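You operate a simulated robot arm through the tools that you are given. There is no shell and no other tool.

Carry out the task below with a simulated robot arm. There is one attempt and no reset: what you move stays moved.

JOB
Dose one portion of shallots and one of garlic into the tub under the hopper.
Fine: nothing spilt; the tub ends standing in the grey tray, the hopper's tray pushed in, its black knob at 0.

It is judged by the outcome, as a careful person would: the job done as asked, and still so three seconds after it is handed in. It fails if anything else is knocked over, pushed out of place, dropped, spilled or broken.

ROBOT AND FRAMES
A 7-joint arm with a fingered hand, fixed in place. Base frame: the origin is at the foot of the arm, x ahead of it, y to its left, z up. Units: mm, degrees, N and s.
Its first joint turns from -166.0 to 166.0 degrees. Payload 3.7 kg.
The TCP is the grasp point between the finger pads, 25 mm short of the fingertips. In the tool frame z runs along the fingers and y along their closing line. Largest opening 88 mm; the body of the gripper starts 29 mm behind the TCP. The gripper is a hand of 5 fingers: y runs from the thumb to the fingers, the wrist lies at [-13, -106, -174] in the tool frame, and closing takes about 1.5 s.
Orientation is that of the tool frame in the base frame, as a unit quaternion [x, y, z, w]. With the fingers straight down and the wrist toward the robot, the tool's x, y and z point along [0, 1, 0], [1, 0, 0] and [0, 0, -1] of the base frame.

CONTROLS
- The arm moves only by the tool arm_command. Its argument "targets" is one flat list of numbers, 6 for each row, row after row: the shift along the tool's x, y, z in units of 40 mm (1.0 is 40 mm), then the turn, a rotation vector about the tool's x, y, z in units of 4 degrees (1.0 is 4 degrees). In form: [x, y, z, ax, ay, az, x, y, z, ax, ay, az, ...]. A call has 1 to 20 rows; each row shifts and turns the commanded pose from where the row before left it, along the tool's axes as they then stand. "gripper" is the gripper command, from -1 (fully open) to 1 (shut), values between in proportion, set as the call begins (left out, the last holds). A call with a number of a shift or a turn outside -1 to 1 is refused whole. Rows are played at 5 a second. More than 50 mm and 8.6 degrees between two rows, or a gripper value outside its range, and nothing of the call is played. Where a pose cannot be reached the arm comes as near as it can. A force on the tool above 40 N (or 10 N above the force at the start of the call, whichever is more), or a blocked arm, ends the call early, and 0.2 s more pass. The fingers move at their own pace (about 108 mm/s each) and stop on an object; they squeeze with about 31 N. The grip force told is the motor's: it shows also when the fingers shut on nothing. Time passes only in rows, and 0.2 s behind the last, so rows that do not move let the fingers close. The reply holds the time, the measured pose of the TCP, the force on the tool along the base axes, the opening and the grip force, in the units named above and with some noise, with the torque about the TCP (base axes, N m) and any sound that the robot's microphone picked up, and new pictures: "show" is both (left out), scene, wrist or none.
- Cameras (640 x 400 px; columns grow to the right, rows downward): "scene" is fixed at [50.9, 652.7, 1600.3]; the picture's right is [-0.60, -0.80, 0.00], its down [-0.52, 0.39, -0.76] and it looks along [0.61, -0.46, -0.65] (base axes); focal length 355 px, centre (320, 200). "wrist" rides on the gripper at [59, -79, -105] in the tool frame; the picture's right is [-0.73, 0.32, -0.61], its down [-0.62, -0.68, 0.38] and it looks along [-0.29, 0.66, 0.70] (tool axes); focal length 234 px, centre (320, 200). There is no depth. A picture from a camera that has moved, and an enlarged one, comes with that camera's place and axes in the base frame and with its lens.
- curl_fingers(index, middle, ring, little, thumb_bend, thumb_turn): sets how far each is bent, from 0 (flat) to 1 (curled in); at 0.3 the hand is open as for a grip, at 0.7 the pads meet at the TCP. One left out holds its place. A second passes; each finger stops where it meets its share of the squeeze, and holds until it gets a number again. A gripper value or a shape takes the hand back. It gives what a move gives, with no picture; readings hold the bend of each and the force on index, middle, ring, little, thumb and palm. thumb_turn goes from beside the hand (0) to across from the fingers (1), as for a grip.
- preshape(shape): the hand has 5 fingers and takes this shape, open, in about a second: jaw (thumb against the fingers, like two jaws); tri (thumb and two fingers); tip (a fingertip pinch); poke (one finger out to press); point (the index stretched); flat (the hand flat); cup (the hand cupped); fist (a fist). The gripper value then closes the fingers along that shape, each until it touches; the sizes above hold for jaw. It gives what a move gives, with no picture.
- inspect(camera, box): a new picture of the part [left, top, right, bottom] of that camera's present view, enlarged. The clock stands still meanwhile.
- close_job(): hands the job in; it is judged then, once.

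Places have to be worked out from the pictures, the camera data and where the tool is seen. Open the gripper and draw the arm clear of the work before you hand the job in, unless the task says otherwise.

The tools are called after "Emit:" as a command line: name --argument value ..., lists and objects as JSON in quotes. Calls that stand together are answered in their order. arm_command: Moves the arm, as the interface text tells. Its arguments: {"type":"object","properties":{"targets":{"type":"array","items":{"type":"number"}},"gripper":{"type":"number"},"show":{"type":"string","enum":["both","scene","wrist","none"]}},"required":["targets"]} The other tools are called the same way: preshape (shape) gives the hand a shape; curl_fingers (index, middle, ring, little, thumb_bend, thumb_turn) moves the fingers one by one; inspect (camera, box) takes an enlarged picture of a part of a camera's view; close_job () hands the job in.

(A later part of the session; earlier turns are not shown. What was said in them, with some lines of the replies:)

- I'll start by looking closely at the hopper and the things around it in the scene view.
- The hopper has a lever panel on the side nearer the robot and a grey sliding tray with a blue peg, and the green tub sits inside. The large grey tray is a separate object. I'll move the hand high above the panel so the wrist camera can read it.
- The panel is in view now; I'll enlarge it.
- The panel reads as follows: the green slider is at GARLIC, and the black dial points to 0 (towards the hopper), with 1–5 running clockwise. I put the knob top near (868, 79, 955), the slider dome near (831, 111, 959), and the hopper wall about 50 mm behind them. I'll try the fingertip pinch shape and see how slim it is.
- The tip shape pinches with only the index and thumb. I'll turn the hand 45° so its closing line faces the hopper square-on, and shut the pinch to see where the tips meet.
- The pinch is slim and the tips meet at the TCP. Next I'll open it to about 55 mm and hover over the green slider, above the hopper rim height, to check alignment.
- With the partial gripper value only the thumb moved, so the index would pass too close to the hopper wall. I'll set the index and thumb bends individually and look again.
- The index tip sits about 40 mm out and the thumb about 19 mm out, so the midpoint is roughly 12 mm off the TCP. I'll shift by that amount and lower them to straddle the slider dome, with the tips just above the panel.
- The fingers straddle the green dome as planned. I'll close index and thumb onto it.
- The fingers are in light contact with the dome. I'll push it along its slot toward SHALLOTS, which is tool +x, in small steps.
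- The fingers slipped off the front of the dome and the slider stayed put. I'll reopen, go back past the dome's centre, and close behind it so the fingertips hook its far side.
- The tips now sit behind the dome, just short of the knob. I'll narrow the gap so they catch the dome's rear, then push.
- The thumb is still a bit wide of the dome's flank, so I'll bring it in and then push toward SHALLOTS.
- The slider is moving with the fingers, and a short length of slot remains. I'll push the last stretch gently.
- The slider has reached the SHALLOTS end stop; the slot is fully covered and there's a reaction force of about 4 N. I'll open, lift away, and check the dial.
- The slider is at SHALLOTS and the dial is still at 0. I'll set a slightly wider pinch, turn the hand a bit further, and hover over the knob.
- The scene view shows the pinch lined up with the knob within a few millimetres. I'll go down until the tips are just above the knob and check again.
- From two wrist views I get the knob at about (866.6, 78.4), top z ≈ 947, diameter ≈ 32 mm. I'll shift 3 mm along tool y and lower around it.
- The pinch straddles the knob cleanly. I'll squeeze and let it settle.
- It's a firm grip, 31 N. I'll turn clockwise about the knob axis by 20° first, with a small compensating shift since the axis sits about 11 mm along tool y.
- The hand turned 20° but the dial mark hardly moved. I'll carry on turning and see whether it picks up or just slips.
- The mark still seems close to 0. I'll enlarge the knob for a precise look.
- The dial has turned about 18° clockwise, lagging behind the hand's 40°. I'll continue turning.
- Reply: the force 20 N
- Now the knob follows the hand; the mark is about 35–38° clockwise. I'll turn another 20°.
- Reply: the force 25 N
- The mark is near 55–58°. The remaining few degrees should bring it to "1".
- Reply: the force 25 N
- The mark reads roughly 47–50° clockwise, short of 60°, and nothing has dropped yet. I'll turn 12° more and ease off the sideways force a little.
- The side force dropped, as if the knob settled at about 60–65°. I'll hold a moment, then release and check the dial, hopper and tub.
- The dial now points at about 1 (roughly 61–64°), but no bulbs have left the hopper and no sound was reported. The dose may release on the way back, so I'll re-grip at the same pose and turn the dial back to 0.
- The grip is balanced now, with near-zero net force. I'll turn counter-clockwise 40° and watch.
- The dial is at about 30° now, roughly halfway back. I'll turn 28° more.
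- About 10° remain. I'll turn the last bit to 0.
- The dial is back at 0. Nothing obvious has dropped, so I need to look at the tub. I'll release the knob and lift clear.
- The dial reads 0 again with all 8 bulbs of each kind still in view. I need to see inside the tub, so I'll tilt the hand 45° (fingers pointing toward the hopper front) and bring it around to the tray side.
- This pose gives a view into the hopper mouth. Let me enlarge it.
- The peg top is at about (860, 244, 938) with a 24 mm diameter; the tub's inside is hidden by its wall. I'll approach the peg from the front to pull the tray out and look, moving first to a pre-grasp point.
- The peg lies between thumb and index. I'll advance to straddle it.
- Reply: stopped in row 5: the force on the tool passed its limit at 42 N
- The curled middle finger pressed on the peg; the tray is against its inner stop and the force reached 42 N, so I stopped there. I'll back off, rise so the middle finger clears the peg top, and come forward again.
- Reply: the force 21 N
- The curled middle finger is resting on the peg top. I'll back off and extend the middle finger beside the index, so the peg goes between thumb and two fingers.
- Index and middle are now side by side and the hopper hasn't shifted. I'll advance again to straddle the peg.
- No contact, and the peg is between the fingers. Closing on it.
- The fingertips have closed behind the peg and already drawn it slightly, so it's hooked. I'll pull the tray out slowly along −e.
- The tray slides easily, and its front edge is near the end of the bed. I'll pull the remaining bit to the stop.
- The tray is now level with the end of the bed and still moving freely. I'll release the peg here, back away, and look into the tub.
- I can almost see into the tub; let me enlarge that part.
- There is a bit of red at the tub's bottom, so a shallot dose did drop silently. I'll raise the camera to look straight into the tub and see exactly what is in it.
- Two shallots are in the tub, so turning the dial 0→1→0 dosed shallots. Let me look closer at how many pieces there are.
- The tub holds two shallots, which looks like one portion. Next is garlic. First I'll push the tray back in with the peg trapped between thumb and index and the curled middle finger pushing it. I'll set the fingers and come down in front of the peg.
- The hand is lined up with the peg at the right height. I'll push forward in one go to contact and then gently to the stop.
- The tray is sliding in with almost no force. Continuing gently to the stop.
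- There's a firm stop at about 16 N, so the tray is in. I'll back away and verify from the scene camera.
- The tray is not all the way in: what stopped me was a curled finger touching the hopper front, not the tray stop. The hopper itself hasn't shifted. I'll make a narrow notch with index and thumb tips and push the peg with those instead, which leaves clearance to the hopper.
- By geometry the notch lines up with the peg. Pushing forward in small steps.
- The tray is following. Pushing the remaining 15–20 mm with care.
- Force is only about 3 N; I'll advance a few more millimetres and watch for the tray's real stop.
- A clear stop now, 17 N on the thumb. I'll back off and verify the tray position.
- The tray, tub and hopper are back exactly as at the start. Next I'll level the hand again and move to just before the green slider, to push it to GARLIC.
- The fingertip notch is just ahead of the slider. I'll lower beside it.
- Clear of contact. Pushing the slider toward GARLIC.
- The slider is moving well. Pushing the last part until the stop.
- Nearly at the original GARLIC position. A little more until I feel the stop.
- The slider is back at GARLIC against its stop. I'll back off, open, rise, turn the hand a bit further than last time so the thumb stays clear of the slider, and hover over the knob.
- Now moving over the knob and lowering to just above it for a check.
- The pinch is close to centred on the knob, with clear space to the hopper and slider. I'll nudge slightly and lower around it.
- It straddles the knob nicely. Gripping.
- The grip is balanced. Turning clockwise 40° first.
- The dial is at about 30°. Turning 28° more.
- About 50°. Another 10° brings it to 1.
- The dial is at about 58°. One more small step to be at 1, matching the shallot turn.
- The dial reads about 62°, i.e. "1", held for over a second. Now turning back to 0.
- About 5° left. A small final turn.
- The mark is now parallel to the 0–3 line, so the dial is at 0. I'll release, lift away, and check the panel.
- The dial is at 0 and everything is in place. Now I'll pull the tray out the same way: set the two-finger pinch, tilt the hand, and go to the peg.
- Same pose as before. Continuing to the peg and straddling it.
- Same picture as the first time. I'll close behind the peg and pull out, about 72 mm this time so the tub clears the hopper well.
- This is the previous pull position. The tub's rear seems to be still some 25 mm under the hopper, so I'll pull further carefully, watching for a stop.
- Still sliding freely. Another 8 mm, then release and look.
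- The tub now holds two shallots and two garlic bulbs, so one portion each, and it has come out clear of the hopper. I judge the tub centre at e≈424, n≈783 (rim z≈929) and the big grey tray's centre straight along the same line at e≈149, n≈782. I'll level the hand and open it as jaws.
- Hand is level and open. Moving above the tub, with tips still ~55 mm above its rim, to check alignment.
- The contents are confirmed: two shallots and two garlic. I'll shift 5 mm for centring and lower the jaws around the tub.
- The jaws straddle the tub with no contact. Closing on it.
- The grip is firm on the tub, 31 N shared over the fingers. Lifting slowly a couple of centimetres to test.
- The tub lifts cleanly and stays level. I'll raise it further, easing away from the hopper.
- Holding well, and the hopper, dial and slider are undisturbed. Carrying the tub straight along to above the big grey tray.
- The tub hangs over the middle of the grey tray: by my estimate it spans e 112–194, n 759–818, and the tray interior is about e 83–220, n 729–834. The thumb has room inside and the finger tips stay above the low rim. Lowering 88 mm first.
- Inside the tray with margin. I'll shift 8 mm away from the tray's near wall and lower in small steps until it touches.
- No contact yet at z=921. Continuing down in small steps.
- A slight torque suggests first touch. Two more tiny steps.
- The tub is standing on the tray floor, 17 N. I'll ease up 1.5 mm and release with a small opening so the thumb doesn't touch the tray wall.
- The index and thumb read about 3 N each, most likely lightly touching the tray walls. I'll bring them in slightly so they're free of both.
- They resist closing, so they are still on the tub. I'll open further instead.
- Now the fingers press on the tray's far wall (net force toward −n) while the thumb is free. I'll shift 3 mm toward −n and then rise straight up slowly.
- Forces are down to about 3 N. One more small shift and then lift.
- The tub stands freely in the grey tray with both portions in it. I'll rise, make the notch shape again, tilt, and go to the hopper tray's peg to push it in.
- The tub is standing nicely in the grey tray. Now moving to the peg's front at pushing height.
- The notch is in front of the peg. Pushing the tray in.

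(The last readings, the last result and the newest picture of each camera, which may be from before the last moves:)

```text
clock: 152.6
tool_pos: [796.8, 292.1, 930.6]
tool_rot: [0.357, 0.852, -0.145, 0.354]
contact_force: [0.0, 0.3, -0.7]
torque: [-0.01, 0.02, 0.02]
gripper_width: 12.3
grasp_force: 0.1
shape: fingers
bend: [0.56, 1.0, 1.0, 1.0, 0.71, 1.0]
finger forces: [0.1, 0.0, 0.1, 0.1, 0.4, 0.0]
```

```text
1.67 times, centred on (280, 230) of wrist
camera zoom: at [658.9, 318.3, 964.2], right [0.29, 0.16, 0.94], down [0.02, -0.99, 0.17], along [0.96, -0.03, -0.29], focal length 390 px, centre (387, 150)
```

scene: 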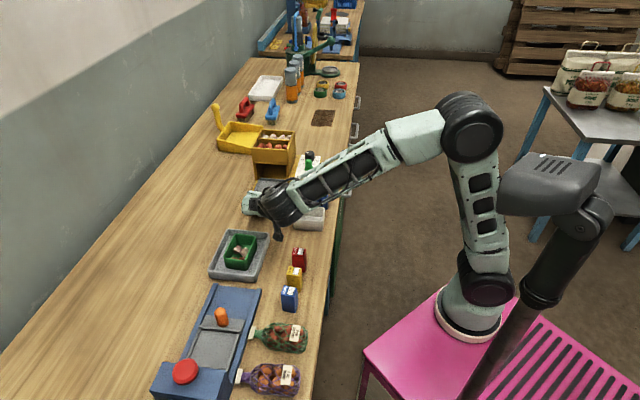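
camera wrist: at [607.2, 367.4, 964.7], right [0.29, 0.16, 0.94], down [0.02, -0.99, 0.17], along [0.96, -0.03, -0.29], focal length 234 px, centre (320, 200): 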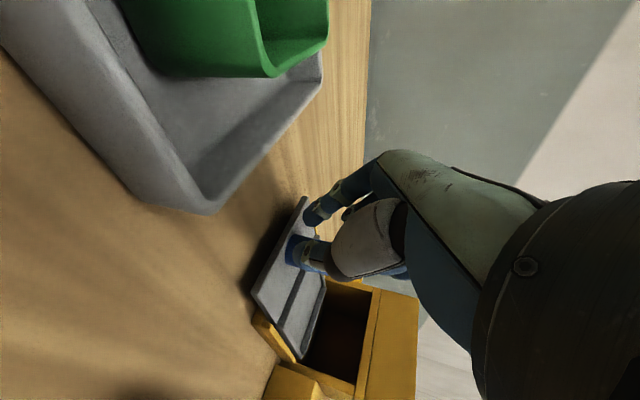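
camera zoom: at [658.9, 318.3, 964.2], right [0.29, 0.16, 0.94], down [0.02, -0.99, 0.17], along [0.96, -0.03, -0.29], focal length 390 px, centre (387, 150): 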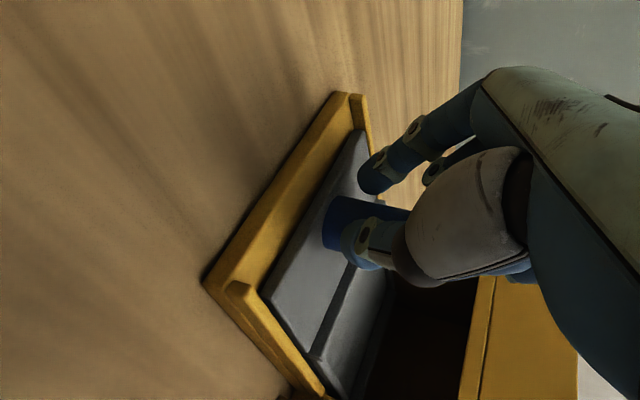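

The tray follows easily. Continuing to the stop with smaller steps.

Emit:
arm_command --targets '[-0.15, 0, 0.15, 0, 0, 0, -0.15, 0, 0.15, 0, 0, 0, -0.12, 0, 0.12, 0, 0, 0, -0.1, 0, 0.1, 0, 0, 0, -0.08, 0, 0.08, 0, 0, 0, -0.06, 0, 0.06, 0, 0, 0, 0, 0, 0, 0, 0, 0]' --show "none"

Emit:
inspect --camera "wrist" --box '[160, 110, 400, 350]'

```text
clock: 154.2
tool_pos: [821.8, 265.0, 930.5]
tool_rot: [0.357, 0.853, -0.146, 0.353]
contact_force: [0.0, -0.1, 0.4]
torque: [0.01, -0.01, 0.0]
gripper_width: 12.4
grasp_force: 0.5
shape: fingers
bend: [0.56, 1.0, 1.0, 1.0, 0.71, 1.0]
finger forces: [0.0, 0.0, 0.0, 0.0, 0.2, 0.0]
```

```text
1.67 times, centred on (280, 230) of wrist
camera zoom: at [684.9, 291.8, 963.8], right [0.29, 0.16, 0.94], down [0.02, -0.99, 0.17], along [0.96, -0.03, -0.29], focal length 390 px, centre (387, 150)
```

zoom: 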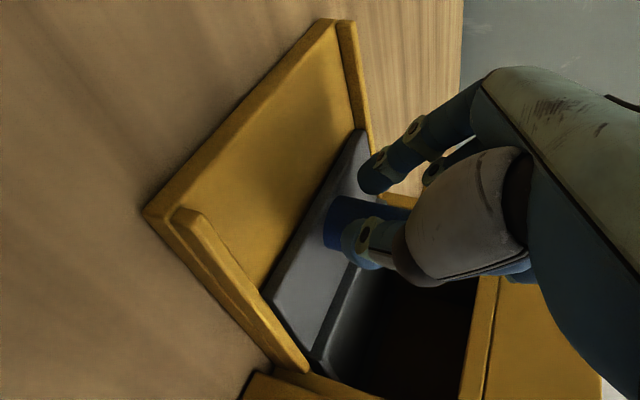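

About 12 mm remain. Small steps until the stop is felt.

Emit:
arm_command --targets '[-0.07, 0, 0.07, 0, 0, 0, -0.06, 0, 0.06, 0, 0, 0, -0.05, 0, 0.05, 0, 0, 0, -0.04, 0, 0.04, 0, 0, 0, 0, 0, 0, 0, 0, 0]' --show "none"

```text
clock: 155.4
tool_pos: [831.1, 258.2, 931.2]
tool_rot: [0.357, 0.852, -0.145, 0.353]
contact_force: [-8.5, 4.6, 3.7]
torque: [0.02, 0.12, -0.06]
gripper_width: 11.9
grasp_force: 3.7
shape: fingers
bend: [0.56, 1.0, 1.0, 1.0, 0.72, 1.0]
finger forces: [0.0, 0.0, 0.0, 0.0, 8.0, 0.0]
```

Stop felt at about 10 N, at the same position as before. One tiny extra push, then I'll back off and verify.

Emit:
arm_command --targets '[-0.03, 0, 0.03, 0, 0, 0, 0, 0, 0, 0, 0, 0]' --show "none"

Emit:
arm_command --targets '[0.3, 0, -0.3, 0, 0, 0, 0.5, 0, -0.5, 0, 0, 0, 0.2, 0, -0.9, 0, 0, 0, 0, -0.3, -0.9, 0, 0, 0, -0.6, -0.7, -0.4, 0, 0, 0, -0.6, -0.7, -0.4, 0, 0, 0, -0.6, -0.7, -0.4, 0, 0, 0, -0.6, -0.7, -0.4, 0, 0, 0, -0.6, -0.7, -0.4, 0, 0, 0, -0.6, -0.7, -0.4, 0, 0, 0]'

Emit:
inspect --camera "scene" --box '[240, 120, 330, 215]'

Emit:
inspect --camera "scene" --box '[190, 200, 320, 300]'

```text
clock: 156.0
tool_pos: [831.3, 255.4, 930.6]
tool_rot: [0.357, 0.853, -0.144, 0.353]
contact_force: [-13.4, 5.6, 5.1]
torque: [0.03, 0.18, -0.1]
gripper_width: 12.1
grasp_force: 6.0
shape: fingers
bend: [0.56, 1.0, 1.0, 1.0, 0.72, 1.0]
finger forces: [0.0, 0.0, 0.0, 0.0, 12.3, 0.0]
```

```text
clock: 158.2
tool_pos: [656.2, 175.0, 1145.2]
tool_rot: [0.356, 0.852, -0.146, 0.354]
contact_force: [-0.6, 0.9, -0.5]
torque: [-0.04, -0.01, 0.0]
gripper_width: 12.3
grasp_force: 0.0
shape: fingers
bend: [0.56, 1.0, 1.0, 1.0, 0.71, 1.0]
finger forces: [0.0, 0.1, 0.0, 0.0, 0.1, 0.1]
camera wrist: at [519.1, 201.4, 1177.9], right [0.29, 0.16, 0.94], down [0.02, -0.99, 0.17], along [0.96, -0.03, -0.29], focal length 234 px, centre (320, 200)
```

scene: 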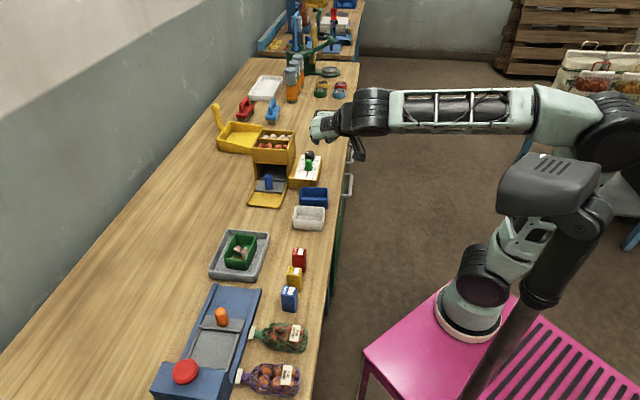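
wrist: 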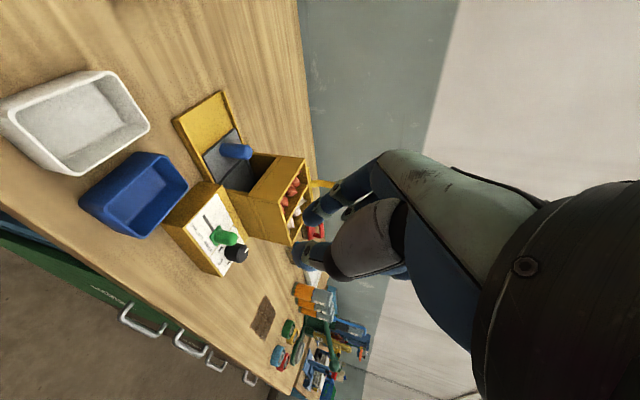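

```text
4.21 times, centred on (285, 168) of scene
camera zoom: at [50.9, 652.7, 1600.3], right [-0.6, -0.8, 0.0], down [-0.52, 0.39, -0.76], along [0.61, -0.46, -0.65], focal length 1493 px, centre (467, 337)
```

zoom: 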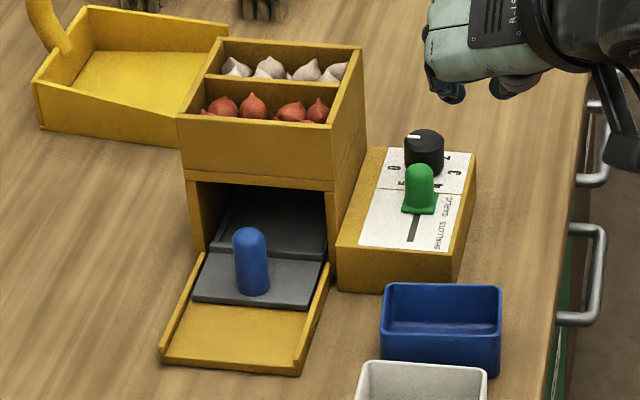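

```text
4.00 times, centred on (255, 250) of scene
camera zoom: at [50.9, 652.7, 1600.3], right [-0.6, -0.8, 0.0], down [-0.52, 0.39, -0.76], along [0.61, -0.46, -0.65], focal length 1419 px, centre (580, 0)
```

zoom: 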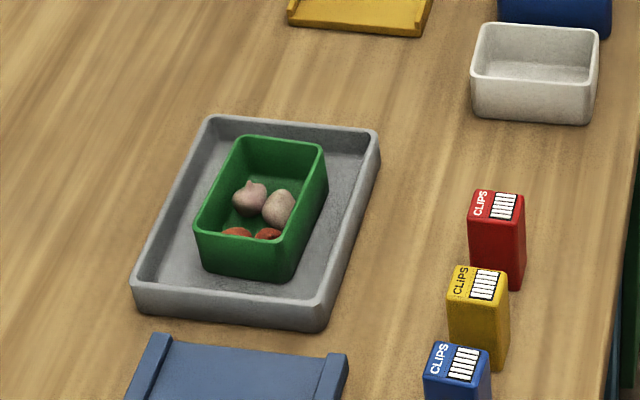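

Everything matches: the tray is in at its original position, the tub is in the grey tray, and nothing is disturbed. I'll check the dial once more, then open the hand and draw the arm further clear.

Emit:
inspect --camera "scene" --box '[295, 143, 325, 168]'

Emit:
arm_command --targets '[0, -0.5, -0.6, 0, 0, 0, 0, -0.5, -0.6, 0, 0, 0, 0, -0.5, -0.6, 0, 0, 0, 0, 0, 0, 0, 0, 0, 0, 0, 0, 0, 0, 0, 0, 0, 0, 0, 0, 0, 0, 0, 0, 0, 0, 0]' --gripper -1

```text
16.00 times, centred on (310, 156) of scene
camera zoom: at [50.9, 652.7, 1600.3], right [-0.6, -0.8, 0.0], down [-0.52, 0.39, -0.76], along [0.61, -0.46, -0.65], focal length 5675 px, centre (480, 912)
```

zoom: 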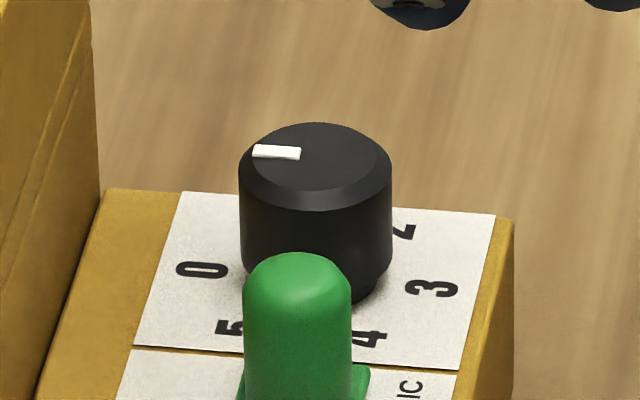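

```text
clock: 159.8
tool_pos: [576.9, 169.8, 1196.3]
tool_rot: [0.357, 0.852, -0.145, 0.354]
contact_force: [-0.6, -0.1, -0.1]
torque: [0.03, 0.02, -0.02]
gripper_width: 87.7
grasp_force: 0.0
shape: jaw
bend: [0.3, 0.3, 0.3, 0.3, 0.3, 0.98]
finger forces: [0.0, 0.0, 0.1, 0.0, 0.0, 0.1]
camera wrist: at [440.2, 196.6, 1228.9], right [0.29, 0.16, 0.94], down [0.02, -0.99, 0.17], along [0.96, -0.03, -0.29], focal length 234 px, centre (320, 200)
```

scene: 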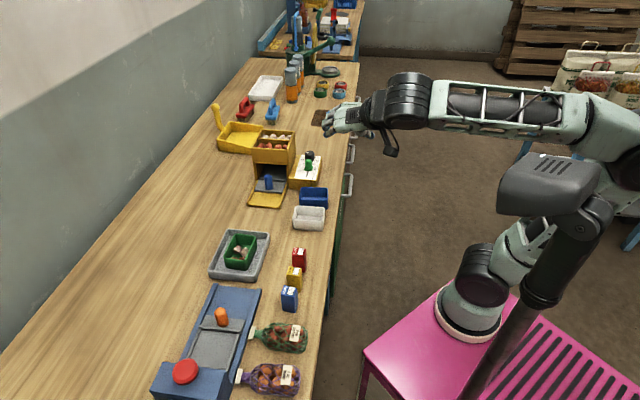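
wrist: 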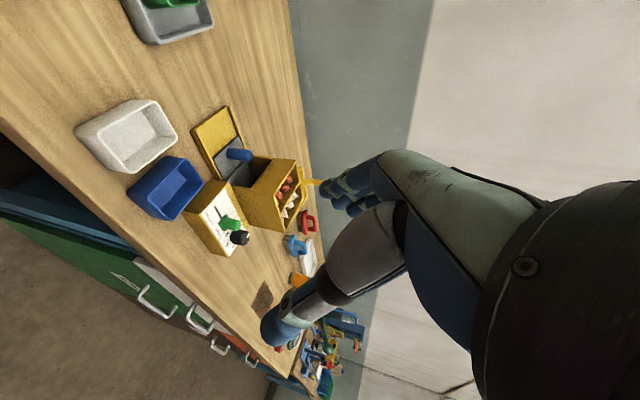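

The dial points at 0, the hopper tray is in, and the tub with two shallots and two garlic bulbs stands in the grey tray. The hand is open and clear, so I'm handing the job in.

Emit:
close_job

```text
The job is handed in.
```

I dosed one portion of shallots and one of garlic into the tub and handed the job in. The result of the judging hasn't come back.

- **Tub:** it stands in the grey tray with two shallots and two garlic bulbs in it. Each 0→1→0 turn of the dial dropped two bulbs, so I took two as one portion. No label confirmed the amount.
- **Hopper:** its tray is pushed in to its original position and the black knob points at 0. The green slider is back at GARLIC, where it started.
- **Everything else:** I saw no spills, and nothing looked moved in the final pictures.

While I was pulling the tray out, my fingers pressed against the hopper and tray twice. The stronger press reached about 42 N. I compared the hopper's position with the starting pictures afterwards and found no shift.
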